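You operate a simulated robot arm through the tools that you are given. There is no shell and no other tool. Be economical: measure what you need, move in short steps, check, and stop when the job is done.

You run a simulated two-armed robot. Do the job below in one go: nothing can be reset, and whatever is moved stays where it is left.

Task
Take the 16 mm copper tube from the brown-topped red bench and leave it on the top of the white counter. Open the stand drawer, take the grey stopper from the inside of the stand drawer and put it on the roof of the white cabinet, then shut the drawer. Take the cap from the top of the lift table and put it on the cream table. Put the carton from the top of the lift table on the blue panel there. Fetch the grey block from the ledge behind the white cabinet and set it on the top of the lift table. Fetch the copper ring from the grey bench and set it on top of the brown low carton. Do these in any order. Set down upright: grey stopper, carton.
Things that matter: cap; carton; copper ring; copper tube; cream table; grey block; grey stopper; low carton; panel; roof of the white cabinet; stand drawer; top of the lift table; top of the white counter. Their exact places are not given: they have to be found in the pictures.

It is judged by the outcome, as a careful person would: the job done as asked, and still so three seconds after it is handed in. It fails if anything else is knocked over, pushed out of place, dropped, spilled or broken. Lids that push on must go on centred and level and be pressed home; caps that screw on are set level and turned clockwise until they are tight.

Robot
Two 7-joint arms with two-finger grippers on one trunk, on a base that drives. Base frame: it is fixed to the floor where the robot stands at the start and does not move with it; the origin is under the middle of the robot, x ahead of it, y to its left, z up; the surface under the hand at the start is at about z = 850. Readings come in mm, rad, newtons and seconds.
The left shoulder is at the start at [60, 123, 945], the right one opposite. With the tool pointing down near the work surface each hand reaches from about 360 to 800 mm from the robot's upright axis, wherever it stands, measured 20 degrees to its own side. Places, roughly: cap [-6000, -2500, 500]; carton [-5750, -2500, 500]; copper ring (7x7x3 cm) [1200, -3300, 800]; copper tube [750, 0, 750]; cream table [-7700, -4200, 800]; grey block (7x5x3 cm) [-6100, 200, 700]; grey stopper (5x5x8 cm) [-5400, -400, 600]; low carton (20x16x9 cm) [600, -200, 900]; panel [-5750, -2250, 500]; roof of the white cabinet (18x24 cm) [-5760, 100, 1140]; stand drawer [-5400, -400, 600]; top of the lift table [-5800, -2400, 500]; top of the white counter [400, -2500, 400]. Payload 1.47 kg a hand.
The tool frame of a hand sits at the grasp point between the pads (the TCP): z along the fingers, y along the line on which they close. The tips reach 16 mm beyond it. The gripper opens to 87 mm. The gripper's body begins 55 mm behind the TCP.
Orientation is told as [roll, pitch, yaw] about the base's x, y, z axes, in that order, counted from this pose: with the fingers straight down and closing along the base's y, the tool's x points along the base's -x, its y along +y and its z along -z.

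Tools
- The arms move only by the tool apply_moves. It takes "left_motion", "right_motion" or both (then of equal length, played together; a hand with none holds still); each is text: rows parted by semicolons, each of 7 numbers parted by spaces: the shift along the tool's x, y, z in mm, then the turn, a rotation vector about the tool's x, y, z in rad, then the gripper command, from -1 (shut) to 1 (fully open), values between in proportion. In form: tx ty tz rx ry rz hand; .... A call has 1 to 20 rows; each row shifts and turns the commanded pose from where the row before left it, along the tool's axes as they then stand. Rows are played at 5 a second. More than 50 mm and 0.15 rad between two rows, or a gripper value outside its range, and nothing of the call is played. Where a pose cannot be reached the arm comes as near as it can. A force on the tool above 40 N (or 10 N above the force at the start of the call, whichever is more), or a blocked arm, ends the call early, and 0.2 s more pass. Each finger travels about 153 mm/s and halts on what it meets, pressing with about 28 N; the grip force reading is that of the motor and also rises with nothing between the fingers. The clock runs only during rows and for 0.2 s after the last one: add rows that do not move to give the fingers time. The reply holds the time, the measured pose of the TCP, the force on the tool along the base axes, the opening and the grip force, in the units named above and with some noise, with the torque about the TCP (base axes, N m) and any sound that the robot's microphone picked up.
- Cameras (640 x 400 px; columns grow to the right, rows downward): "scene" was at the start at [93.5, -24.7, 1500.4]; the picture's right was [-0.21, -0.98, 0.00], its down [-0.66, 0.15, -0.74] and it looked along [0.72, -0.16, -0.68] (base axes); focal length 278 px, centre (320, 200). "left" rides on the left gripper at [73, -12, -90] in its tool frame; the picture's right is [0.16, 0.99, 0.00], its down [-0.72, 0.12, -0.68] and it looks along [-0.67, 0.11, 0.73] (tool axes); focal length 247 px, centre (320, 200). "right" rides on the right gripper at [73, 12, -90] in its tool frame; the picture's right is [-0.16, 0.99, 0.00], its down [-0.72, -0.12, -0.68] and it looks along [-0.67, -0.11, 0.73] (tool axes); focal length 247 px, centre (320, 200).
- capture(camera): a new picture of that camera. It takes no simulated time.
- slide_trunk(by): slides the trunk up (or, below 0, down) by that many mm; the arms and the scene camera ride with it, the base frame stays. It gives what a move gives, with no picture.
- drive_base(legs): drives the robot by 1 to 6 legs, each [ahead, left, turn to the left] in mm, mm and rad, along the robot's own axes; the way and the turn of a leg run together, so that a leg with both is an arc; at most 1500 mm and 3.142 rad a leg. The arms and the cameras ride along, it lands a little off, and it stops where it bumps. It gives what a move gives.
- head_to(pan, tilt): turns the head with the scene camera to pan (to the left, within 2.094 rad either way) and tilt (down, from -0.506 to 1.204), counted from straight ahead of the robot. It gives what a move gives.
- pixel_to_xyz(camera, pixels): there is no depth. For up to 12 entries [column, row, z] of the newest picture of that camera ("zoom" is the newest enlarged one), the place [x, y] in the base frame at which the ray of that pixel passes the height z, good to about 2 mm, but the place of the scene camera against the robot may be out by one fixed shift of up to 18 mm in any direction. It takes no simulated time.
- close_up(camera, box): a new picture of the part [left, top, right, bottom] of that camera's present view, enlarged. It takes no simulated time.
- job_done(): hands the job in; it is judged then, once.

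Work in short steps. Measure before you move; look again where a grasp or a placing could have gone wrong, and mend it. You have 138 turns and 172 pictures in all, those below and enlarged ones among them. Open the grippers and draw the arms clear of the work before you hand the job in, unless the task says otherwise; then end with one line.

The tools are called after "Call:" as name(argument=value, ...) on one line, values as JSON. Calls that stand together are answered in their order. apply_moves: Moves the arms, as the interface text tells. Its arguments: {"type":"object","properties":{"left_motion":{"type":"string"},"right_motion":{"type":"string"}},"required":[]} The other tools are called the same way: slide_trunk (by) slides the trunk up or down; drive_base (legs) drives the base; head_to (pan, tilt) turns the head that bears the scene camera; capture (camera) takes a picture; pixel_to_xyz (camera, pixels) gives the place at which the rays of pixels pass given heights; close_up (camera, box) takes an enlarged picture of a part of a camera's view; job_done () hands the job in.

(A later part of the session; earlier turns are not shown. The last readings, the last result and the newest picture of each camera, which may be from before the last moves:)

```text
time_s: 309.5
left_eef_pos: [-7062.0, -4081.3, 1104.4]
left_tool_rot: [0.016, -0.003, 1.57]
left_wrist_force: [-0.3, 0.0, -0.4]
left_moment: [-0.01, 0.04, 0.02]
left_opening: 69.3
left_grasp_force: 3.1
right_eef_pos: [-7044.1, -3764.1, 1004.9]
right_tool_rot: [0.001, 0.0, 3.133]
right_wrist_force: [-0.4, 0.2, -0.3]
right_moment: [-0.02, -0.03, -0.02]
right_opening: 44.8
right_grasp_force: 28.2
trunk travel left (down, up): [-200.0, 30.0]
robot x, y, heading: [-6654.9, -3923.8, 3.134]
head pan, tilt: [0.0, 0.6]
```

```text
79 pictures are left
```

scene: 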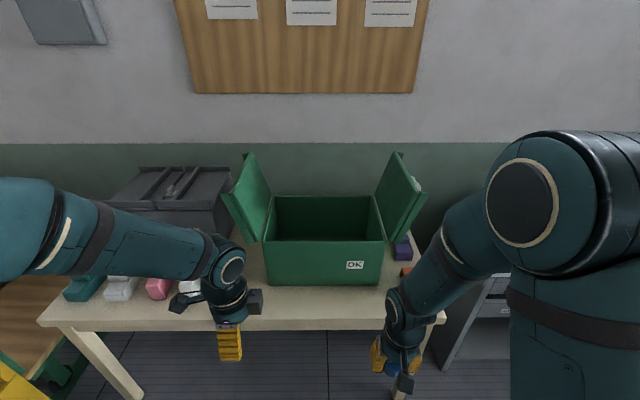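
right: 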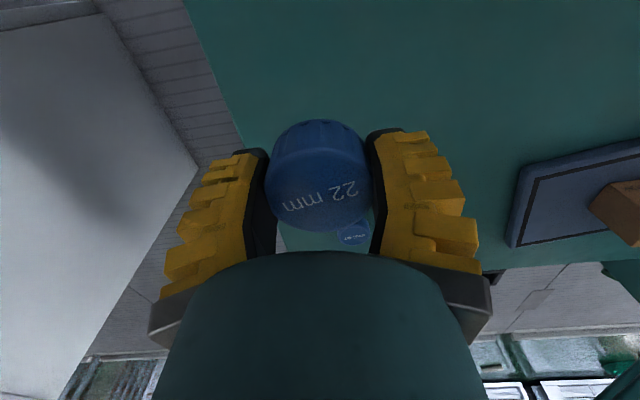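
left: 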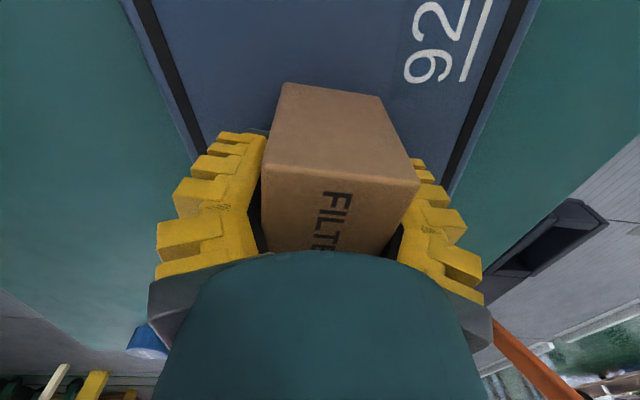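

The cream table has a free strip in front of the green box (rows 287–318). I measure it and the table's front edge at trial heights, and look with the right camera.

Call:
pixel_to_xyz(camera="scene", pixels=[[325, 285, 780], [325, 318, 780], [325, 285, 750], [325, 318, 750], [325, 285, 820], [325, 318, 820], [405, 270, 780], [440, 318, 780]])

Call:
capture(camera="right")

Call:
capture(camera="left")

```text
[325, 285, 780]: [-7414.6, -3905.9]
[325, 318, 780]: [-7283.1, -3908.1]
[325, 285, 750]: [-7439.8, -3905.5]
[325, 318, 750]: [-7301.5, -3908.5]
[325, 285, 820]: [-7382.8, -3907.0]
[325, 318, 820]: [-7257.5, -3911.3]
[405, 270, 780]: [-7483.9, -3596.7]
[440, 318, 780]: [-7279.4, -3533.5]
```

```text
78 pictures are left
```

right: 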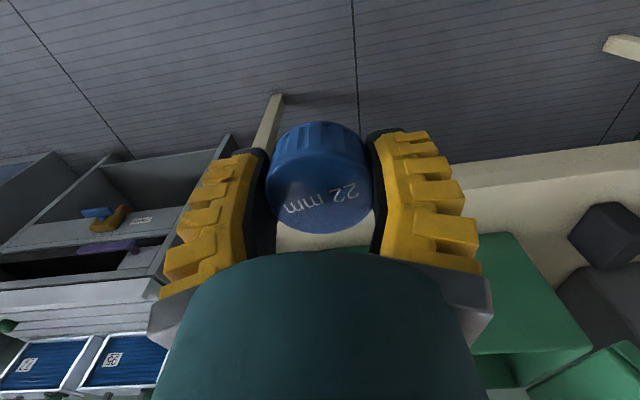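

```text
77 pictures are left
```

left: 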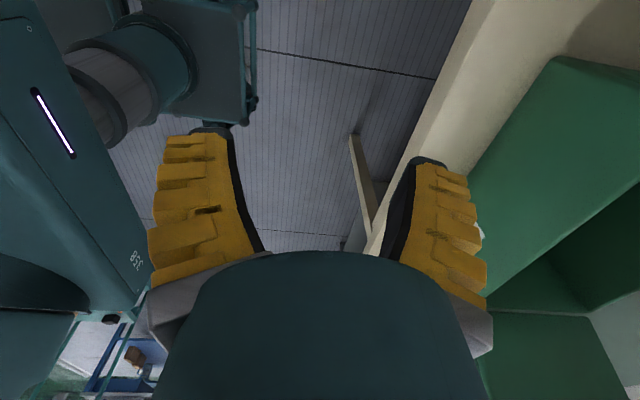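

I triangulate the table height using the front edge seen in the right view at (600,150).

Call:
pixel_to_xyz(camera="right", pixels=[[600, 150, 820], [600, 150, 780], [600, 150, 750], [600, 150, 720], [560, 155, 780], [560, 155, 750]])

Call:
pixel_to_xyz(camera="left", pixels=[[468, 25, 820], [468, 25, 780], [468, 25, 750], [468, 25, 720], [555, 57, 780], [555, 57, 900]])

Call:
pixel_to_xyz(camera="scene", pixels=[[325, 322, 820], [325, 322, 780], [325, 322, 750], [325, 322, 720], [267, 287, 780], [250, 230, 780], [180, 300, 780]])

```text
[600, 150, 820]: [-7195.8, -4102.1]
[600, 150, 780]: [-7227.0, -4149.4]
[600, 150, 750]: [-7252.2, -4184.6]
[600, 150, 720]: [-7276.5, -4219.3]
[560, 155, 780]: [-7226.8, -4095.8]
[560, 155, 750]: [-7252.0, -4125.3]
```

```text
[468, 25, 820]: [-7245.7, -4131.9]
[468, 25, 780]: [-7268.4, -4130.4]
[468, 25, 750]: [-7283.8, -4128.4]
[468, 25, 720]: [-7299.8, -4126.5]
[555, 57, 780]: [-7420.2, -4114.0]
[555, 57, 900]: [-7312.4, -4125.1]
```

```text
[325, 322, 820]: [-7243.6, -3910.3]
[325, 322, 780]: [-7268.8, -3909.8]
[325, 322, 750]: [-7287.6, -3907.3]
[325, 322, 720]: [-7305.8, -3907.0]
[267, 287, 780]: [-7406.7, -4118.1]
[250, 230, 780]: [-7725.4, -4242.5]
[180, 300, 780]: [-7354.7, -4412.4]
```

I place the cap in the strip near (-7335,-3780). First I move the right hand over it at the present height and look.

Call:
apply_moves(right_motion="-41.5 2 0 0 0 0 -1; -41.5 2 0 0 0 0 -1; -41.5 2 0 0 0 0 -1; -41.5 2 5 0 0 0 -1; -41.5 2 20 0 0 0 -1; -41.5 2 20 0 0 0 -1; -41.5 2 20 0 0 0 -1; 0 0 0 0 0 0 -1")

Call:
capture(camera="right")

Call:
close_up(camera="scene", box=[240, 180, 480, 340])

```text
time_s: 311.3
left_eef_pos: [-7061.3, -4080.3, 1105.8]
left_tool_rot: [0.018, -0.001, 1.568]
left_wrist_force: [0.8, -0.2, 0.8]
left_moment: [0.01, 0.02, -0.03]
left_opening: 69.5
left_grasp_force: 3.4
right_eef_pos: [-7334.9, -3776.3, 941.2]
right_tool_rot: [0.0, -0.001, 3.135]
right_wrist_force: [1.4, -0.3, 0.9]
right_moment: [0.03, 0.0, 0.05]
right_opening: 44.8
right_grasp_force: 28.5
trunk travel left (down, up): [-200.0, 30.0]
robot x, y, heading: [-6655.2, -3923.6, 3.134]
head pan, tilt: [0.0, 0.6]
```

```text
76 pictures are left
```

right: 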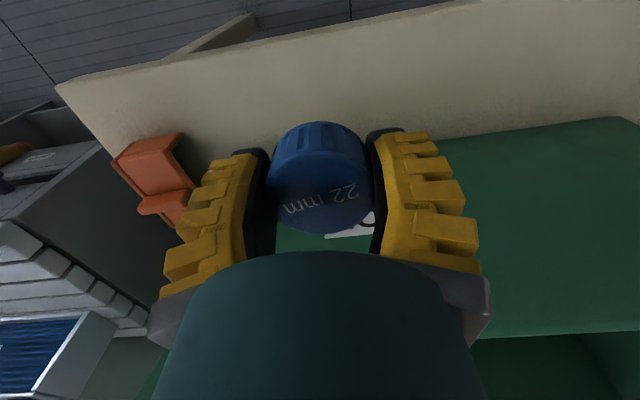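

```text
2.50 times, centred on (360, 260) of scene
```

zoom: 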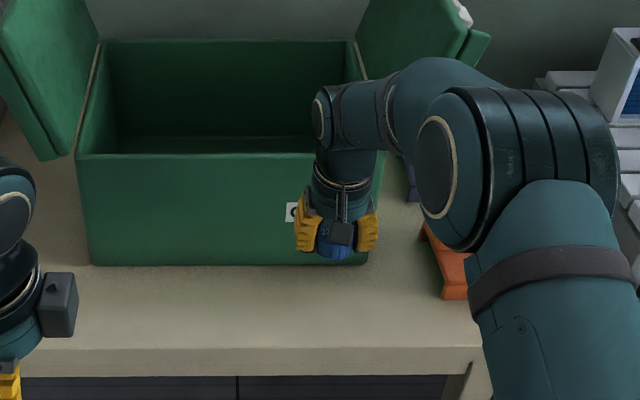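

I measure the box's bottom edge (540,129) and the orange clamp (185,160) in the right view for clearance.

Call:
pixel_to_xyz(camera="right", pixels=[[540, 129, 780], [540, 129, 750], [300, 40, 780], [300, 40, 750], [185, 160, 800], [185, 135, 800], [540, 335, 930]])

```text
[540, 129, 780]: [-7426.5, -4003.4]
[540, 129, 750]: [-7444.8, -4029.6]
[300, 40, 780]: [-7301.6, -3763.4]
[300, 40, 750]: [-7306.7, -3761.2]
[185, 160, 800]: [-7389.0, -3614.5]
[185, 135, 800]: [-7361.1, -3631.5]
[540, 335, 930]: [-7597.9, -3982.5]
```

There is ample clearance; I shift 20 mm toward the box and lower to z≈815, then in 5 mm rows.

Call:
apply_moves(right_motion="-20 0 40 0 0 0 -1; 0 0 40 0 0 0 -1; 0 0 40 0 0 0 -1; 0 0 6 0 0 0 -1; 0 0 5 0 0 0 -1; 0 0 5 0 0 0 -1; 0 0 5 0 0 0 -1; 0 0 5 0 0 0 -1; 0 0 5 0 0 0 -1; 0 0 5 0 0 0 -1; 0 0 5 0 0 0 -1; 0 0 5 0 0 0 -1; 0 0 5 0 0 0 -1; 0 0 5 0 0 0 -1")

Call:
capture(camera="right")

```text
time_s: 314.3
left_eef_pos: [-7060.9, -4080.3, 1105.5]
left_tool_rot: [0.016, -0.001, 1.569]
left_wrist_force: [0.5, -0.2, -0.6]
left_moment: [0.01, 0.01, 0.01]
left_opening: 69.3
left_grasp_force: 2.7
right_eef_pos: [-7355.3, -3777.5, 766.7]
right_tool_rot: [0.001, -0.002, 3.135]
right_wrist_force: [0.5, 0.2, 10.7]
right_moment: [0.05, 0.0, 0.05]
right_opening: 45.2
right_grasp_force: 28.1
trunk travel left (down, up): [-200.0, 30.0]
robot x, y, heading: [-6654.1, -3917.2, 3.132]
head pan, tilt: [0.0, 0.6]
```

```text
74 pictures are left
```

right: 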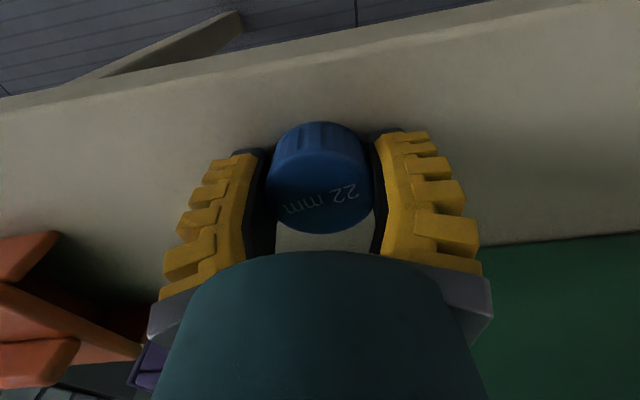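

Contact at z≈767 (10.7 N). I open and lift away, then pull the hand back.

Call:
apply_moves(right_motion="0 0 0 0 0 0 -0.3; 0 0 0 0 0 0 0.3; 0 0 0 0 0 0 0.6; 0 0 0 0 0 0 0.6; 0 0 -20 0 0 0 0.6; 0 0 -40 0 0 0 0.6; 0 0 -40 0 0 0 0.6; 0 0 -40 0 0 0 0.6; 0 0 -40 0 0 0 0.6; 40 0 -20 0 0 0 0.6; 40 0 -20 0 0 0 0.6; 40 0 -20 0 0 0 0.6; 40 0 0 0 0 0 0.6; 40 0 0 0 0 0 0.6; 40 0 0 0 0 0 0.6; 40 0 0 0 0 0 0.6; 40 0 0 0 0 0 0.6")

Call:
close_up(camera="scene", box=[240, 180, 480, 340])

```text
time_s: 317.9
left_eef_pos: [-7061.5, -4080.3, 1104.9]
left_tool_rot: [0.018, -0.002, 1.569]
left_wrist_force: [0.3, -0.2, 0.0]
left_moment: [0.01, 0.01, -0.03]
left_opening: 69.3
left_grasp_force: 3.1
right_eef_pos: [-7034.1, -3777.8, 1004.8]
right_tool_rot: [0.001, 0.001, 3.135]
right_wrist_force: [0.7, 0.3, -0.7]
right_moment: [0.01, 0.02, 0.01]
right_opening: 73.2
right_grasp_force: 2.3
trunk travel left (down, up): [-200.0, 30.0]
robot x, y, heading: [-6653.3, -3923.4, 3.131]
head pan, tilt: [0.0, 0.6]
```

```text
2.50 times, centred on (360, 260) of scene
```

zoom: 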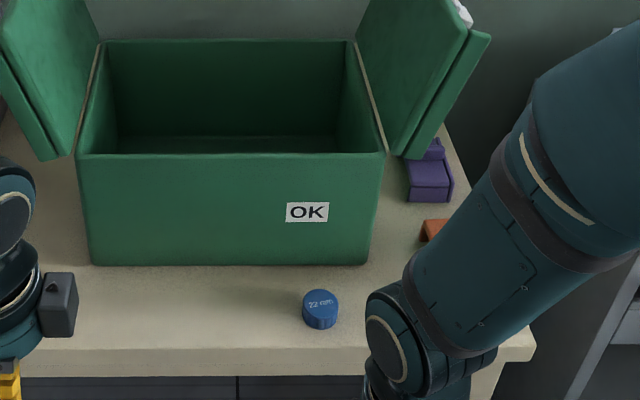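

The cap stands on the cream table. Next I drive north along the lane to the west side of the blue bench and turn to face east.

Call:
drive_base(legs=[[0, -1480, 0], [0, -1480, 0], [0, 0, 3.14]])

Call:
head_to(pan=0.5, tilt=0.4)

Call:
capture(camera="scene")

```text
time_s: 351.5
left_eef_pos: [-6304.1, -723.3, 1105.5]
left_tool_rot: [0.015, -0.002, -1.467]
left_wrist_force: [-0.9, -0.5, 0.1]
left_moment: [-0.01, 0.03, 0.01]
left_opening: 69.3
left_grasp_force: 2.8
right_eef_pos: [-6299.1, -1026.1, 1004.3]
right_tool_rot: [0.0, 0.0, 0.101]
right_wrist_force: [0.4, -0.1, -0.8]
right_moment: [0.01, 0.03, 0.02]
right_opening: 72.9
right_grasp_force: 3.0
trunk travel left (down, up): [-200.0, 30.0]
robot x, y, heading: [-6692.6, -923.1, 0.099]
head pan, tilt: [0.0, 0.6]
```

```text
time_s: 352.5
left_eef_pos: [-6305.3, -723.3, 1104.0]
left_tool_rot: [0.016, -0.001, -1.465]
left_wrist_force: [-0.5, -0.6, -0.7]
left_moment: [0.01, 0.01, 0.0]
left_opening: 69.4
left_grasp_force: 2.6
right_eef_pos: [-6300.0, -1026.5, 1003.9]
right_tool_rot: [0.001, 0.0, 0.102]
right_wrist_force: [0.4, 0.0, 0.0]
right_moment: [0.03, 0.02, 0.06]
right_opening: 72.9
right_grasp_force: 2.3
trunk travel left (down, up): [-200.0, 30.0]
robot x, y, heading: [-6695.4, -924.7, 0.102]
head pan, tilt: [0.499, 0.4]
```

```text
72 pictures are left
```

scene: 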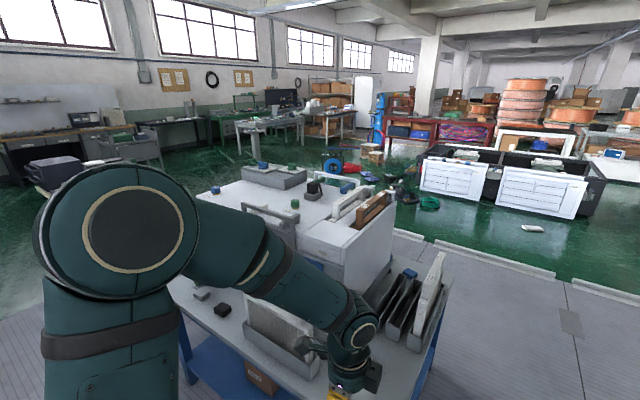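

The white cabinet and the ledge behind it (with small blocks at (200,295) and (222,309)) are to the left. I strafe left so they are in front.

Call:
drive_base(legs=[[0, 950, -0.1]])

Call:
head_to(pan=0, tilt=0.65)

Call:
capture(camera="scene")

Call:
capture(camera="left")

```text
time_s: 361.3
left_eef_pos: [-6339.6, 210.7, 1104.4]
left_tool_rot: [0.018, -0.002, -1.56]
left_wrist_force: [0.7, -0.1, -0.5]
left_moment: [0.0, 0.01, 0.0]
left_opening: 69.1
left_grasp_force: 3.1
right_eef_pos: [-6362.9, -91.7, 1004.7]
right_tool_rot: [0.0, 0.0, 0.005]
right_wrist_force: [0.1, 0.8, 0.8]
right_moment: [0.0, 0.01, -0.04]
right_opening: 73.3
right_grasp_force: 2.5
trunk travel left (down, up): [-200.0, 30.0]
robot x, y, heading: [-6743.7, 48.1, 0.004]
head pan, tilt: [0.499, 0.4]
```

```text
time_s: 362.3
left_eef_pos: [-6339.0, 210.7, 1105.8]
left_tool_rot: [0.017, -0.002, -1.56]
left_wrist_force: [-0.4, -1.0, -0.5]
left_moment: [-0.02, -0.01, -0.01]
left_opening: 69.2
left_grasp_force: 2.6
right_eef_pos: [-6362.3, -92.8, 1005.4]
right_tool_rot: [0.001, 0.001, 0.007]
right_wrist_force: [0.1, -0.8, -0.6]
right_moment: [0.01, -0.01, 0.02]
right_opening: 73.0
right_grasp_force: 3.0
trunk travel left (down, up): [-200.0, 30.0]
robot x, y, heading: [-6744.7, 49.2, -0.003]
head pan, tilt: [0.0, 0.649]
```

```text
71 pictures are left
```

scene: 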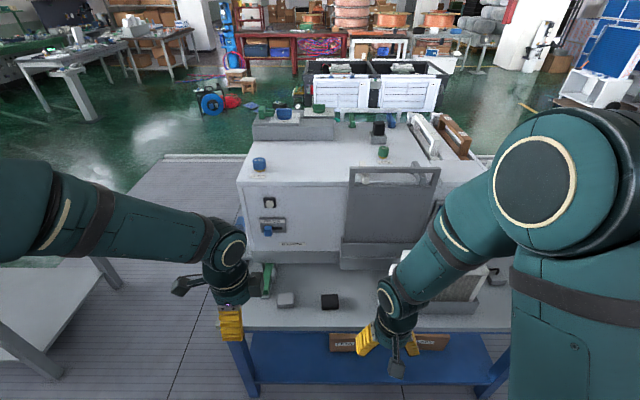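

```text
70 pictures are left
```

left: 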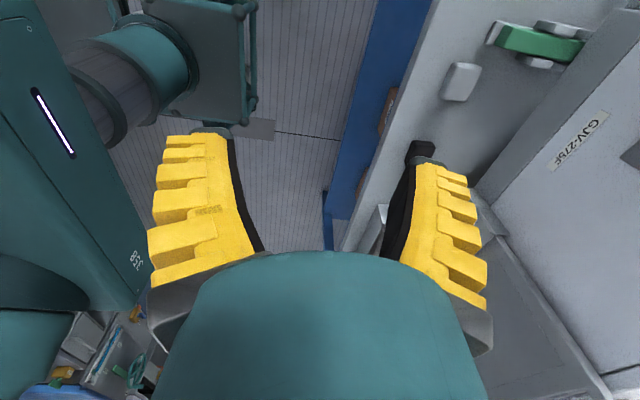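

The grey block is at scene (286,300) and left view (462,82), on the ledge. I enlarge the area and triangulate.

Call:
pixel_to_xyz(camera="left", pixels=[[462, 82, 800], [462, 82, 760], [462, 82, 720], [462, 82, 680]])

Call:
pixel_to_xyz(camera="scene", pixels=[[286, 299, 800], [286, 299, 760], [286, 299, 720], [286, 299, 680]])

Call:
close_up(camera="scene", box=[220, 90, 460, 330])

```text
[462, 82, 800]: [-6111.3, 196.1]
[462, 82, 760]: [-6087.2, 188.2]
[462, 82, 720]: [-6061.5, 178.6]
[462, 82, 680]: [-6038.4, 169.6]
```

```text
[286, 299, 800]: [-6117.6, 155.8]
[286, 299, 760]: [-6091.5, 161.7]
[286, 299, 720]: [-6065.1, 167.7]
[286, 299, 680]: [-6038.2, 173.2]
```

```text
1.67 times, centred on (340, 210) of scene
```

zoom: 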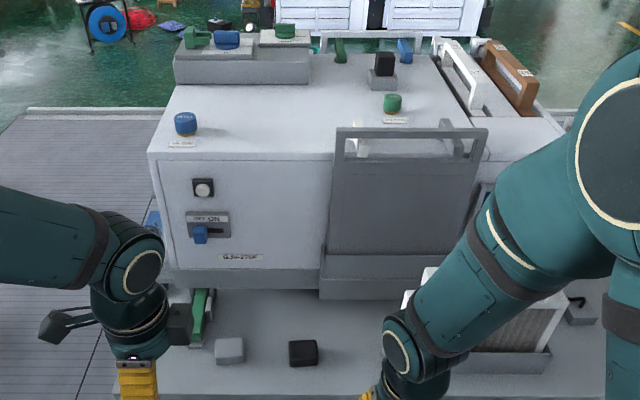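

The block is near (-6052,176,~700). I move the left hand above it at z≈900 and look again.

Call:
apply_moves(left_motion="-5.4 41 29 0 0 0 0.8; -5.4 41 29 0 0 0 0.8; -5.4 41 29 0 0 0 0.8; -5.4 41 29 0 0 0 0.8; -5.4 41 29 0 0 0 0.8; -5.4 41 29 0 0 0 0.8; -5.4 41 29 0 0 0 0.8; 0 0 0 0 0 0 0.8")

Call:
capture(camera="left")

Call:
close_up(camera="scene", box=[220, 200, 380, 340])

```text
refused: row 1 steps farther than a row can; nothing moved
```

```text
68 pictures are left
```

left: 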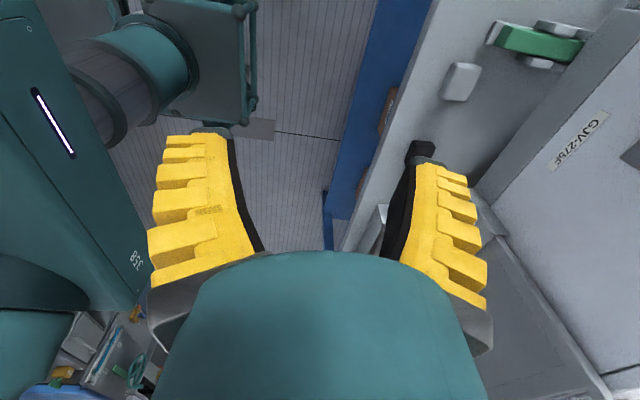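

```text
2.86 times, centred on (300, 270) of scene
```

zoom: 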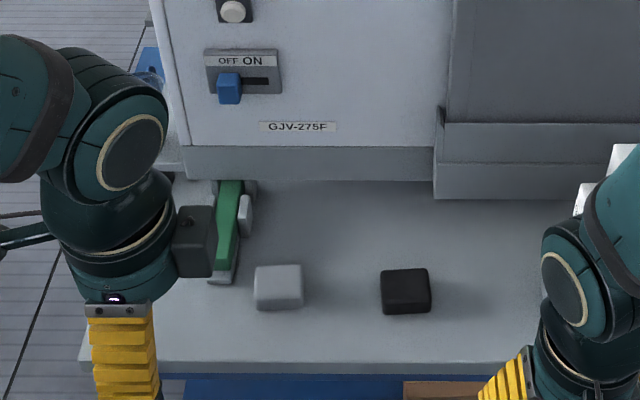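

The step was too long; I use 8 smaller rows.

Call:
apply_moves(left_motion="-4.8 36 25 0 0 0 0.8; -4.8 36 25 0 0 0 0.8; -4.8 36 25 0 0 0 0.8; -4.8 36 25 0 0 0 0.8; -4.8 36 25 0 0 0 0.8; -4.8 36 25 0 0 0 0.8; -4.8 36 25 0 0 0 0.8; -4.8 36 25 0 0 0 0.8; 0 0 0 0 0 0 0.8")

Call:
capture(camera="left")

Call:
close_up(camera="scene", box=[220, 200, 380, 340])

```text
time_s: 364.3
left_eef_pos: [-6046.7, 175.2, 908.9]
left_tool_rot: [0.016, -0.002, -1.56]
left_wrist_force: [0.6, -0.1, -0.1]
left_moment: [0.0, 0.0, -0.01]
left_opening: 80.4
left_grasp_force: 1.4
right_eef_pos: [-6362.4, -92.7, 1005.0]
right_tool_rot: [0.001, 0.0, 0.007]
right_wrist_force: [-0.7, -0.8, 0.4]
right_moment: [0.01, -0.02, 0.0]
right_opening: 73.3
right_grasp_force: 1.9
trunk travel left (down, up): [-200.0, 30.0]
robot x, y, heading: [-6748.7, 48.7, 0.003]
head pan, tilt: [0.0, 0.649]
```

```text
66 pictures are left
```

left: 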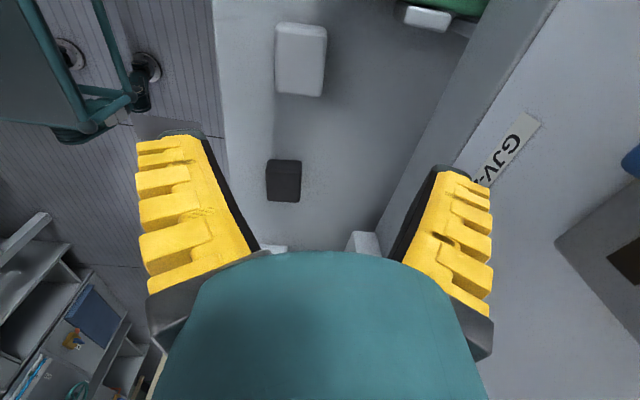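

```text
2.86 times, centred on (300, 270) of scene
```

zoom: 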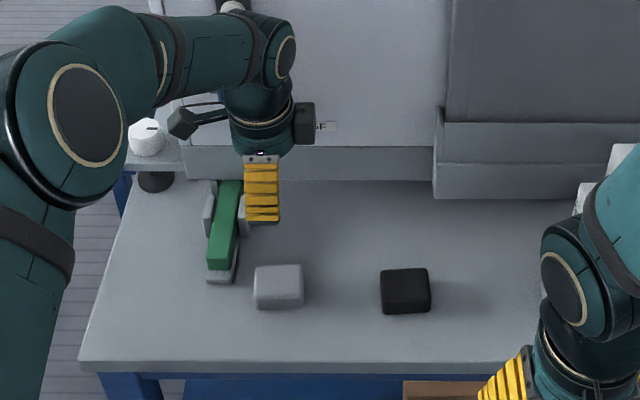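

I compute the block's place from corners (275,25)–(326,96) in the left view at trial heights.

Call:
pixel_to_xyz(camera="left", pixels=[[301, 58, 720], [301, 58, 700], [301, 58, 740], [277, 60, 720], [327, 60, 720], [302, 24, 720], [299, 94, 720], [277, 60, 700], [327, 60, 700], [302, 24, 700], [299, 94, 700], [430, 60, 700]])

```text
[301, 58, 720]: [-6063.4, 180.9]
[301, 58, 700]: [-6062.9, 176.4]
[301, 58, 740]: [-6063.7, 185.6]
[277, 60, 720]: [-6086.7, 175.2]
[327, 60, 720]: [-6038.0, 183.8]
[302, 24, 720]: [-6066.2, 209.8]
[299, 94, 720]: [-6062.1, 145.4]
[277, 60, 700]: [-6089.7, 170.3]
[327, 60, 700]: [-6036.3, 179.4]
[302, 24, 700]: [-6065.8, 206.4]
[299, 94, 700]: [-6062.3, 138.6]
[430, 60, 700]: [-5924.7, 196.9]
```

The block is 50×66 mm, top ≈715, centre (-6063,179). I shift 16 mm, descend to z≈706, close and lift.

Call:
apply_moves(left_motion="4 -16 40 0 0 0 0.9; 0 0 45 0 0 0 0.9; 0 0 45 0 0 0 0.9; 0 0 40 0 0 0 0.9; 0 0 18 0 0 0 0.9; 0 0 8 0 0 0 0.9; 0 0 6 0 0 0 0.9; 0 0 0 0 0 0 0.9")

Call:
capture(camera="left")

```text
time_s: 366.1
left_eef_pos: [-6059.6, 179.2, 705.9]
left_tool_rot: [0.017, 0.0, -1.561]
left_wrist_force: [0.3, -0.3, -0.1]
left_moment: [-0.02, -0.03, -0.01]
left_opening: 83.8
left_grasp_force: 0.7
right_eef_pos: [-6362.3, -91.8, 1003.4]
right_tool_rot: [0.0, 0.0, 0.005]
right_wrist_force: [0.6, -0.2, -0.4]
right_moment: [-0.01, -0.02, 0.0]
right_opening: 73.0
right_grasp_force: 2.0
trunk travel left (down, up): [-200.0, 30.0]
robot x, y, heading: [-6744.0, 45.5, 0.008]
head pan, tilt: [0.0, 0.649]
```

```text
64 pictures are left
```

left: 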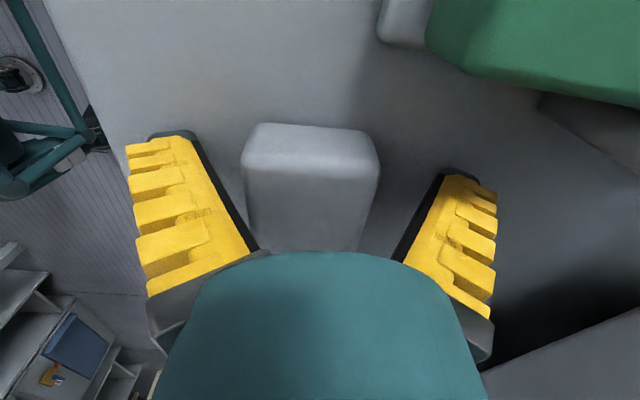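

The block sits between the fingers. I close and lift 150 mm.

Call:
apply_moves(left_motion="0 0 0 0 0 0 -1; 0 0 0 0 0 0 -1; 0 0 0 0 0 0 -1; 0 0 0 0 0 0 -1; 0 0 -20 0 0 0 -1; 0 0 -40 0 0 0 -1; 0 0 -40 0 0 0 -1; 0 0 -40 0 0 0 -1; 0 -30 -30 0 0 0 -1; 0 -40 -25 0 0 0 -1; 0 -40 -25 0 0 0 -1; 0 -40 -25 0 0 0 -1; 0 -40 -25 0 0 0 -1; 0 -40 -25 0 0 0 -1; 0 -40 -25 0 0 0 -1; 0 0 0 0 0 0 -1")

Call:
capture(camera="left")

Call:
capture(camera="scene")

```text
time_s: 369.5
left_eef_pos: [-6336.7, 174.7, 1022.7]
left_tool_rot: [0.017, -0.002, -1.561]
left_wrist_force: [0.8, -0.2, -1.1]
left_moment: [-0.01, 0.02, 0.01]
left_opening: 50.0
left_grasp_force: 27.7
right_eef_pos: [-6360.9, -92.4, 1004.0]
right_tool_rot: [-0.001, 0.0, 0.006]
right_wrist_force: [-0.6, -0.2, 0.4]
right_moment: [-0.04, 0.02, -0.04]
right_opening: 73.2
right_grasp_force: 2.3
trunk travel left (down, up): [-200.0, 30.0]
robot x, y, heading: [-6747.2, 44.5, 0.005]
head pan, tilt: [0.0, 0.649]
```

```text
63 pictures are left
```

left: 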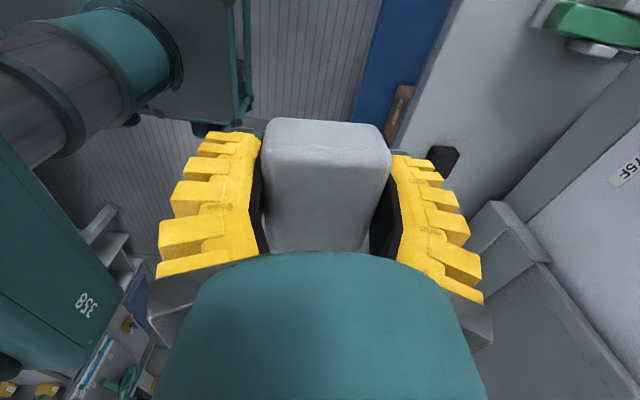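

```text
62 pictures are left
```

scene: 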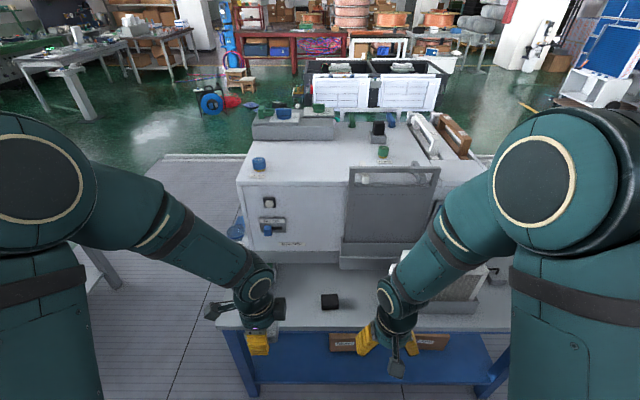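

The grey block is held (50 mm). I strafe back south to the lift table and check the pose.

Call:
drive_base(legs=[[0, -1250, 0], [0, -1250, 0]])

Call:
capture(camera="scene")

```text
time_s: 391.4
left_eef_pos: [-6293.2, -2305.1, 1023.3]
left_tool_rot: [0.016, -0.001, -1.535]
left_wrist_force: [-0.7, -0.2, -1.2]
left_moment: [0.0, -0.03, -0.03]
left_opening: 49.3
left_grasp_force: 28.0
right_eef_pos: [-6312.0, -2571.9, 1003.9]
right_tool_rot: [0.0, -0.001, 0.033]
right_wrist_force: [1.1, -0.1, 0.3]
right_moment: [0.03, -0.04, -0.03]
right_opening: 72.8
right_grasp_force: 3.2
trunk travel left (down, up): [-200.0, 30.0]
robot x, y, heading: [-6700.2, -2437.4, 0.035]
head pan, tilt: [0.0, 0.649]
```

```text
61 pictures are left
```

scene: 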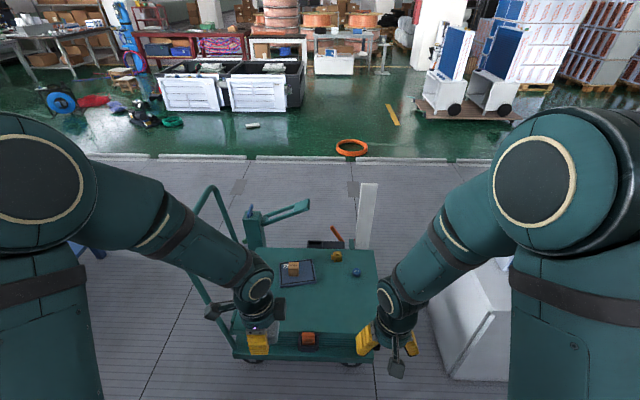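

I drive 270 mm ahead, lower the trunk, and check the free central area of the table.

Call:
drive_base(legs=[[270, 0, -0.035]])

Call:
slide_trunk(by=-200)

Call:
head_to(pan=0, tilt=0.75)

Call:
close_up(camera="scene", box=[200, 200, 440, 380])

```text
time_s: 393.3
left_eef_pos: [-6020.0, -2312.1, 1022.5]
left_tool_rot: [0.016, -0.002, -1.566]
left_wrist_force: [-0.1, -0.4, -1.3]
left_moment: [0.01, -0.01, -0.01]
left_opening: 49.0
left_grasp_force: 28.3
right_eef_pos: [-6044.7, -2579.3, 1004.2]
right_tool_rot: [0.001, 0.002, 0.001]
right_wrist_force: [-0.6, -0.7, -0.6]
right_moment: [-0.01, 0.02, 0.02]
right_opening: 73.1
right_grasp_force: 2.2
trunk travel left (down, up): [-200.0, 30.0]
robot x, y, heading: [-6425.6, -2435.7, 0.002]
head pan, tilt: [0.0, 0.649]
```

```text
time_s: 395.5
left_eef_pos: [-6019.9, -2313.3, 822.2]
left_tool_rot: [0.015, 0.0, -1.565]
left_wrist_force: [0.4, 0.6, -0.5]
left_moment: [-0.03, 0.01, -0.01]
left_opening: 49.1
left_grasp_force: 28.1
right_eef_pos: [-6046.1, -2579.4, 803.9]
right_tool_rot: [0.0, 0.001, 0.001]
right_wrist_force: [-0.5, 0.7, 0.5]
right_moment: [-0.02, -0.02, -0.02]
right_opening: 73.5
right_grasp_force: 2.6
trunk travel left (down, up): [0.0, 230.0]
robot x, y, heading: [-6425.4, -2435.2, 0.002]
head pan, tilt: [0.0, 0.649]
```

```text
time_s: 396.1
left_eef_pos: [-6019.4, -2312.8, 822.8]
left_tool_rot: [0.017, -0.001, -1.565]
left_wrist_force: [-0.1, -0.8, -0.2]
left_moment: [-0.01, -0.02, -0.02]
left_opening: 49.2
left_grasp_force: 27.9
right_eef_pos: [-6047.2, -2579.6, 804.4]
right_tool_rot: [0.0, 0.0, 0.001]
right_wrist_force: [0.4, -0.4, 0.0]
right_moment: [0.01, -0.03, 0.03]
right_opening: 72.9
right_grasp_force: 2.3
trunk travel left (down, up): [0.0, 230.0]
robot x, y, heading: [-6429.5, -2437.2, 0.003]
head pan, tilt: [0.0, 0.75]
```

```text
2.22 times, centred on (320, 290) of scene
```

zoom: 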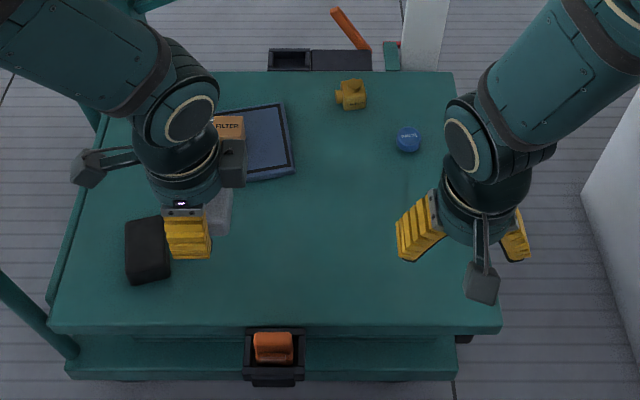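

The middle of the table is free. I carry the block to about (-5870,-2450) and lower it with small steps.

Call:
apply_moves(left_motion="-17.1 18.8 32.8 0 0 0 -1; -17.1 18.8 32.8 0 0 0 -1; -17.1 18.8 32.8 0 0 0 -1; -17.1 18.8 32.8 0 0 0 -1; -17.1 18.8 32.8 0 0 0 -1; -17.1 18.8 32.8 0 0 0 -1; -17.1 18.8 32.8 0 0 0 -1; -17.1 18.8 32.8 0 0 0 -1; 0 0 30 0 0 0 -1; 0 0 20 0 0 0 -1; 0 0 5 0 0 0 -1; 0 0 4 0 0 0 -1; 0 0 4 0 0 0 -1; 0 0 4 0 0 0 -1; 0 0 4 0 0 0 -1; 0 0 4 0 0 0 -1; 0 0 4 0 0 0 -1; 0 0 4 0 0 0 -1")

Call:
capture(camera="left")

```text
time_s: 399.9
left_eef_pos: [-5863.0, -2448.0, 478.9]
left_tool_rot: [0.016, -0.002, -1.564]
left_wrist_force: [-0.2, 0.0, -1.7]
left_moment: [0.0, -0.02, 0.04]
left_opening: 49.3
left_grasp_force: 27.8
right_eef_pos: [-6046.0, -2579.8, 804.6]
right_tool_rot: [-0.002, 0.0, 0.001]
right_wrist_force: [-0.4, 0.2, 0.8]
right_moment: [0.01, -0.02, -0.05]
right_opening: 73.2
right_grasp_force: 2.4
trunk travel left (down, up): [0.0, 230.0]
robot x, y, heading: [-6428.3, -2438.1, -0.001]
head pan, tilt: [0.0, 0.75]
```

```text
59 pictures are left
```

left: 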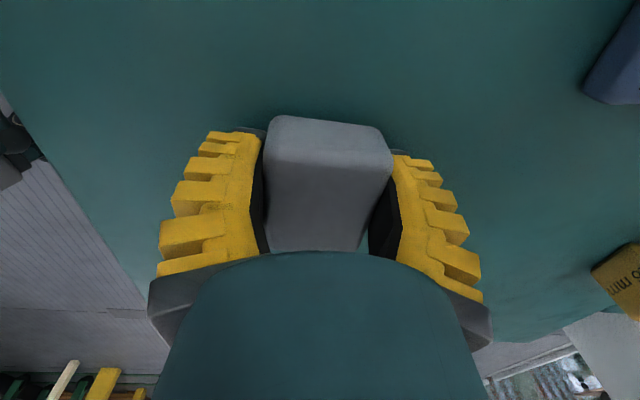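

No contact yet at 479. I continue in 3 mm rows.

Call:
apply_moves(left_motion="0 0 3 0 0 0 -1; 0 0 3 0 0 0 -1; 0 0 3 0 0 0 -1; 0 0 3 0 0 0 -1; 0 0 3 0 0 0 -1; 0 0 3 0 0 0 -1; 0 0 3 0 0 0 -1")

```text
time_s: 400.8
left_eef_pos: [-5861.1, -2449.6, 475.4]
left_tool_rot: [0.019, 0.001, -1.564]
left_wrist_force: [-7.8, 3.2, 24.3]
left_moment: [0.05, 0.98, -0.01]
left_opening: 48.7
left_grasp_force: 28.2
right_eef_pos: [-6047.9, -2579.2, 804.9]
right_tool_rot: [-0.001, -0.002, 0.001]
right_wrist_force: [0.4, -0.1, -0.3]
right_moment: [0.0, 0.02, 0.0]
right_opening: 73.1
right_grasp_force: 2.1
trunk travel left (down, up): [0.0, 230.0]
robot x, y, heading: [-6425.9, -2437.5, 0.005]
head pan, tilt: [0.0, 0.75]
stopped in row 4 (left hand): the force on the tool passed its limit at 44 N (the readings are from after the stop); the commanded pose is now the measured one
```

Contact at 475. I back off 1.5 mm, release, lift, and withdraw the hand.

Call:
apply_moves(left_motion="0 0 -1.5 0 0 0 -1; 0 0 0 0 0 0 -0.2; 0 0 0 0 0 0 0.5; 0 0 0 0 0 0 0.7; 0 0 0 0 0 0 0.7; 0 0 -20 0 0 0 0.7; 0 0 -40 0 0 0 0.7; 0 0 -40 0 0 0 0.7; 0 0 -40 0 0 0 0.7; 0 0 -40 0 0 0 0.7; 15 -30 -25 0 0 0 0.7; 15 -30 -25 0 0 0 0.7; 15 -30 -25 0 0 0 0.7; 15 -30 -25 0 0 0 0.7; 15 -30 -25 0 0 0 0.7; 15 -30 -25 0 0 0 0.7")

Call:
slide_trunk(by=200)

Call:
close_up(camera="scene", box=[200, 200, 440, 380])

```text
time_s: 404.2
left_eef_pos: [-6047.1, -2358.8, 804.2]
left_tool_rot: [0.019, 0.001, -1.564]
left_wrist_force: [0.0, -0.3, 0.1]
left_moment: [-0.04, -0.01, 0.0]
left_opening: 76.7
left_grasp_force: 1.5
right_eef_pos: [-6047.0, -2579.0, 804.6]
right_tool_rot: [-0.002, 0.001, 0.003]
right_wrist_force: [-0.2, 0.1, -0.6]
right_moment: [-0.01, 0.0, -0.03]
right_opening: 72.7
right_grasp_force: 2.2
trunk travel left (down, up): [0.0, 230.0]
robot x, y, heading: [-6430.8, -2434.4, 0.004]
head pan, tilt: [0.0, 0.75]
```

```text
time_s: 406.4
left_eef_pos: [-6046.2, -2359.8, 1003.1]
left_tool_rot: [0.018, -0.001, -1.563]
left_wrist_force: [-0.1, 0.2, 0.5]
left_moment: [-0.01, 0.04, 0.01]
left_opening: 76.6
left_grasp_force: 2.0
right_eef_pos: [-6046.2, -2579.5, 1004.8]
right_tool_rot: [0.0, 0.0, 0.001]
right_wrist_force: [-0.6, -0.7, 0.2]
right_moment: [0.02, 0.05, 0.02]
right_opening: 72.9
right_grasp_force: 1.3
trunk travel left (down, up): [-200.0, 30.0]
robot x, y, heading: [-6429.8, -2435.8, -0.001]
head pan, tilt: [0.0, 0.75]
```

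```text
2.22 times, centred on (320, 290) of scene
```

zoom: 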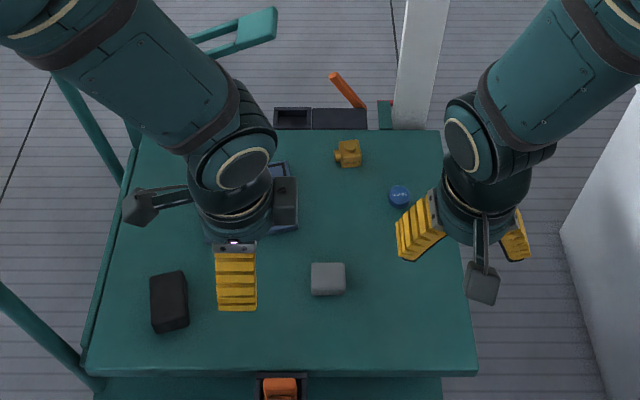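

The block is on the lift table. For the drawer I drive back round through the passage to the east side of the white cabinet and face west.

Call:
drive_base(legs=[[-160, 0, 0], [0, 950, 0], [1490, 0, 0], [450, 0, 0], [0, 1050, 0], [0, 0, 3.14]])

Call:
head_to(pan=0, tilt=0.55)

Call:
capture(camera="scene")

```text
time_s: 441.9
left_eef_pos: [-4999.4, -547.7, 1003.6]
left_tool_rot: [0.018, 0.001, 1.585]
left_wrist_force: [0.0, 0.5, 0.7]
left_moment: [-0.01, -0.01, -0.01]
left_opening: 77.1
left_grasp_force: 1.4
right_eef_pos: [-5001.0, -328.2, 1005.1]
right_tool_rot: [0.001, 0.002, -3.133]
right_wrist_force: [-0.5, 0.0, -0.1]
right_moment: [0.03, -0.02, 0.02]
right_opening: 72.9
right_grasp_force: 2.7
trunk travel left (down, up): [-200.0, 30.0]
robot x, y, heading: [-4616.2, -468.6, -3.133]
head pan, tilt: [0.0, 0.75]
```

```text
time_s: 442.6
left_eef_pos: [-4999.7, -547.0, 1002.9]
left_tool_rot: [0.018, -0.001, 1.584]
left_wrist_force: [0.3, -0.3, 0.0]
left_moment: [0.01, -0.04, 0.0]
left_opening: 76.7
left_grasp_force: 1.8
right_eef_pos: [-5001.6, -328.1, 1005.3]
right_tool_rot: [-0.002, 0.002, -3.134]
right_wrist_force: [0.7, -0.1, 0.1]
right_moment: [-0.01, 0.03, -0.03]
right_opening: 73.0
right_grasp_force: 2.4
trunk travel left (down, up): [-200.0, 30.0]
robot x, y, heading: [-4617.6, -471.4, -3.133]
head pan, tilt: [0.0, 0.55]
```

```text
57 pictures are left
```

scene: 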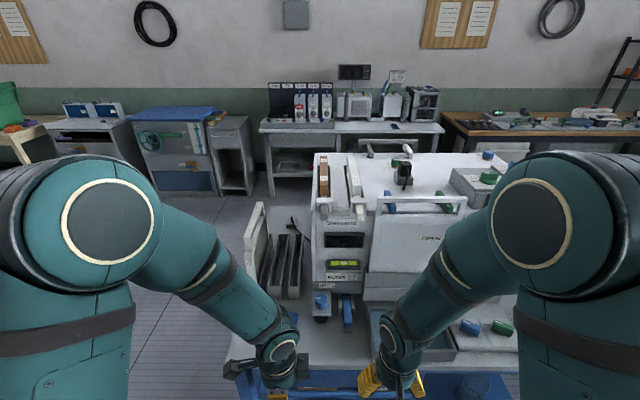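

The cabinet front with its labels is ahead. I enlarge the view to find the stand drawer.

Call:
close_up(camera="scene", box=[230, 130, 520, 320])

Call:
close_up(camera="scene", box=[210, 260, 530, 400])

Call:
capture(camera="left")

```text
2.11 times, centred on (375, 225) of scene
```

zoom: 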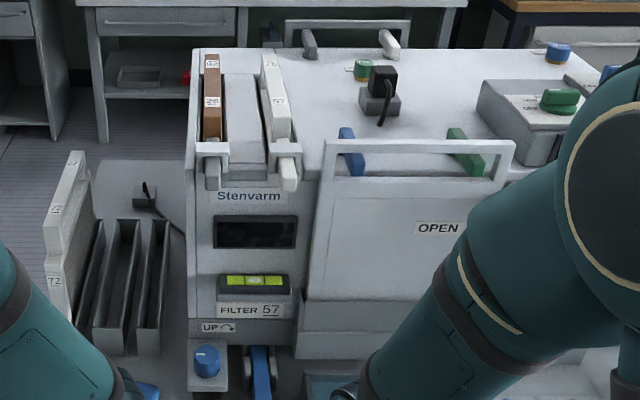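

```text
2.00 times, centred on (370, 330) of scene
```

zoom: 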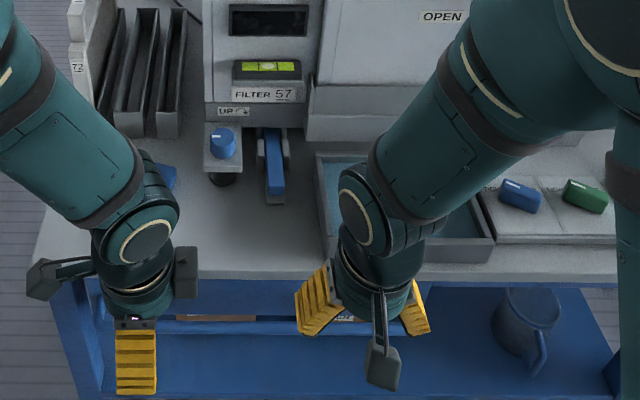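

```text
54 pictures are left
```

left: 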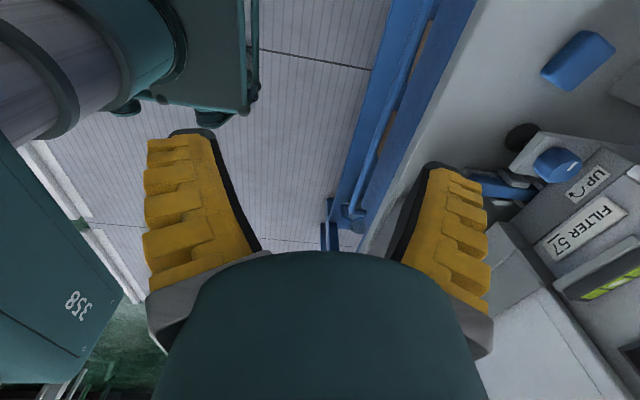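

A blue bar runs along under the bench top's front edge, probably the drawer handle (left view (390,110)). I spread the hands apart and look down at it.

Call:
apply_moves(left_motion="-20 -20 0 0 0 0 0.7; -40 -20 0 0 0 0 0.7; -40 0 0 0 0 0 0.7; -40 0 0 0 0 0 0.7; -40 0 0 0 0 0 0.7", right_motion="10 -30 0 0 0 0 0.6; 10 -40 0 0 0 0 0.6; 0 -40 0 0 0 0 0.6; 0 -40 0 0 0 0 0.6; 0 -40 0 0 0 0 0.6")

Call:
head_to(pan=0, tilt=0.8)

Call:
capture(camera="scene")

Call:
capture(camera="right")

```text
time_s: 443.8
left_eef_pos: [-4962.3, -364.9, 1001.7]
left_tool_rot: [0.017, 0.002, 1.584]
left_wrist_force: [0.0, 0.7, 0.5]
left_moment: [0.0, 0.01, 0.01]
left_opening: 76.4
left_grasp_force: 1.9
right_eef_pos: [-4983.8, -136.3, 1005.3]
right_tool_rot: [0.002, 0.0, -3.132]
right_wrist_force: [0.1, 0.8, 0.5]
right_moment: [0.0, 0.0, 0.02]
right_opening: 73.1
right_grasp_force: 2.3
trunk travel left (down, up): [-200.0, 30.0]
robot x, y, heading: [-4617.3, -468.0, -3.136]
head pan, tilt: [0.0, 0.55]
```

```text
time_s: 444.6
left_eef_pos: [-4961.4, -366.3, 1000.5]
left_tool_rot: [0.017, 0.0, 1.585]
left_wrist_force: [0.8, 0.3, -0.2]
left_moment: [0.01, 0.01, 0.05]
left_opening: 76.7
left_grasp_force: 2.0
right_eef_pos: [-4982.9, -138.0, 1005.3]
right_tool_rot: [0.0, 0.0, -3.132]
right_wrist_force: [0.2, -0.5, 0.3]
right_moment: [0.02, 0.02, 0.01]
right_opening: 73.0
right_grasp_force: 2.4
trunk travel left (down, up): [-200.0, 30.0]
robot x, y, heading: [-4619.3, -470.2, -3.137]
head pan, tilt: [0.0, 0.799]
```

```text
53 pictures are left
```

scene: 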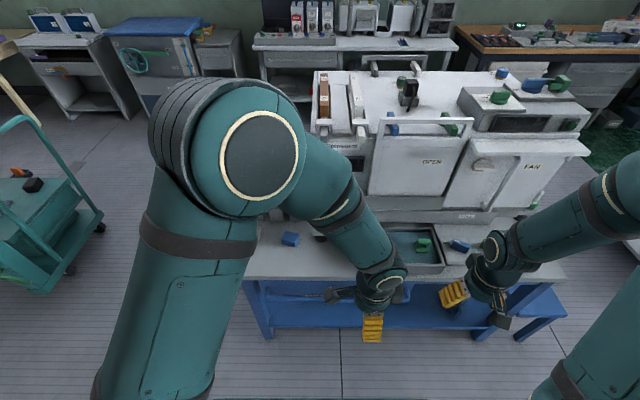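

```text
52 pictures are left
```

right: 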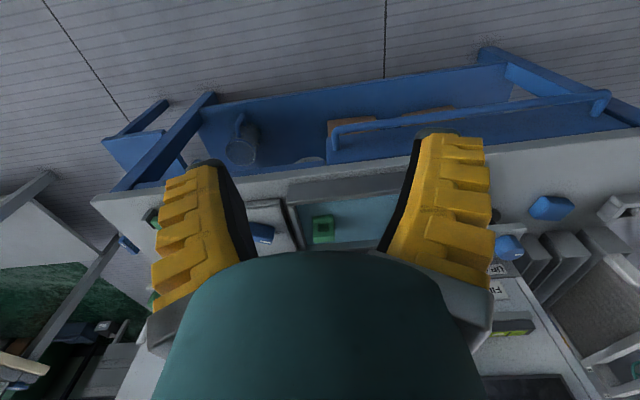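

In the right view the handle bar spans (335,133) to (600,100). I enlarge the scene view around the bench front for the same bar.

Call:
close_up(camera="scene", box=[230, 220, 430, 345])

Call:
pixel_to_xyz(camera="right", pixels=[[335, 132, 600], [335, 132, 550], [335, 132, 650], [600, 98, 600], [600, 98, 550], [600, 98, 650], [95, 200, 680], [640, 132, 680], [460, 120, 600]])

```text
3.20 times, centred on (330, 282) of scene
```

zoom: 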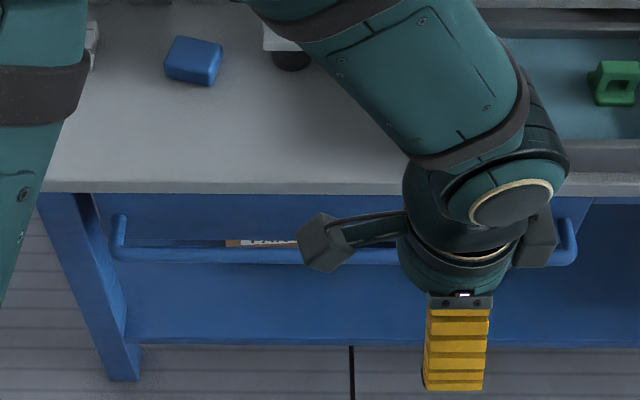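

```text
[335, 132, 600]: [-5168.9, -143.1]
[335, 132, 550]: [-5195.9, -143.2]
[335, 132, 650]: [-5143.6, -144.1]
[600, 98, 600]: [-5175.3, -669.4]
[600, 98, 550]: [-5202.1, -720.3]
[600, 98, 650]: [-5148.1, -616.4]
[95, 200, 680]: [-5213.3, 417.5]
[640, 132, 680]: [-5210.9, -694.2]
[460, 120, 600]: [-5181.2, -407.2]
```

Call:
pixel_to_xyz(camera="zoom", pixels=[[115, 252, 600], [115, 252, 650], [115, 252, 550], [575, 258, 600], [575, 258, 650], [575, 258, 550], [345, 190, 690], [345, 200, 640], [250, 242, 600]])

```text
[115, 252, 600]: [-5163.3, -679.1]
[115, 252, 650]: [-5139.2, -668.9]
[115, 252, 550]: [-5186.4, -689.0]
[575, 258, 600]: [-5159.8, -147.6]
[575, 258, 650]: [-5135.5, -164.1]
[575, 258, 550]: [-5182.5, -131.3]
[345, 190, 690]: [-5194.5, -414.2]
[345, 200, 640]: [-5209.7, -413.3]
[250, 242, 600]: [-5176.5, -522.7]
```

The handle bar is at about x=-5170, z≈593, y from -680 to -145, in front of the bench edge (-5205). I will grip it with the left hand turned horizontal (fingers above and below). First lower the trunk, move over, and rotate the hand.

Call:
slide_trunk(by=-150)

Call:
apply_moves(left_motion="37 25 0 0 0 0 0; 37 25 0 0 0 0 0; 37 25 0 0 0 0 0; 37 25 0 0 0 0 0; 0 0 0 -0.143 0 0 0; 0 0 0 -0.143 0 0 0; 0 0 0 -0.143 0 0 0; 0 0 0 -0.143 0 0 0; 0 0 0 -0.143 0 0 0; 0 0 0 -0.143 0 0 0; 0 0 0 -0.143 0 0 0; 0 0 0 -0.143 0 0 0; 0 0 0 -0.143 0 0 0; 0 0 0 -0.143 0 0 0; 0 0 0 -0.14 0 0 0; 0 0 0 0 0 0 0")

Call:
capture(camera="scene")

```text
time_s: 446.3
left_eef_pos: [-4962.6, -367.4, 851.1]
left_tool_rot: [0.019, 0.0, 1.584]
left_wrist_force: [-0.3, -0.2, -0.1]
left_moment: [0.0, -0.03, 0.01]
left_opening: 76.8
left_grasp_force: 2.2
right_eef_pos: [-4984.0, -138.5, 855.5]
right_tool_rot: [0.0, 0.0, -3.132]
right_wrist_force: [-0.2, 0.1, -0.4]
right_moment: [-0.03, -0.03, -0.02]
right_opening: 73.2
right_grasp_force: 2.2
trunk travel left (down, up): [-50.0, 180.0]
robot x, y, heading: [-4617.1, -464.6, -3.132]
head pan, tilt: [0.0, 0.799]
```

```text
time_s: 448.8
left_eef_pos: [-5070.6, -510.4, 882.2]
left_tool_rot: [1.066, -0.197, 1.664]
left_wrist_force: [-0.6, 0.2, -1.1]
left_moment: [-0.02, 0.0, 0.05]
left_opening: 49.1
left_grasp_force: 3.8
right_eef_pos: [-4982.4, -136.9, 856.1]
right_tool_rot: [0.0, -0.004, -3.141]
right_wrist_force: [-0.5, -0.5, 0.5]
right_moment: [0.01, 0.0, 0.03]
right_opening: 73.1
right_grasp_force: 2.1
trunk travel left (down, up): [-50.0, 180.0]
robot x, y, heading: [-4615.5, -466.3, -3.134]
head pan, tilt: [0.0, 0.799]
stopped in row 12 (left hand): the arm was blocked; the commanded pose is now the measured one
```

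```text
50 pictures are left
```

scene: 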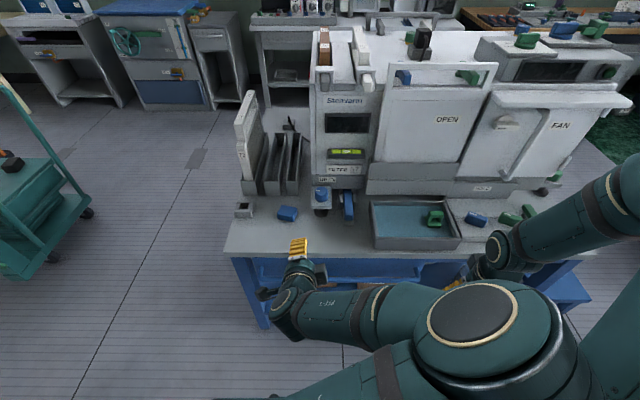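

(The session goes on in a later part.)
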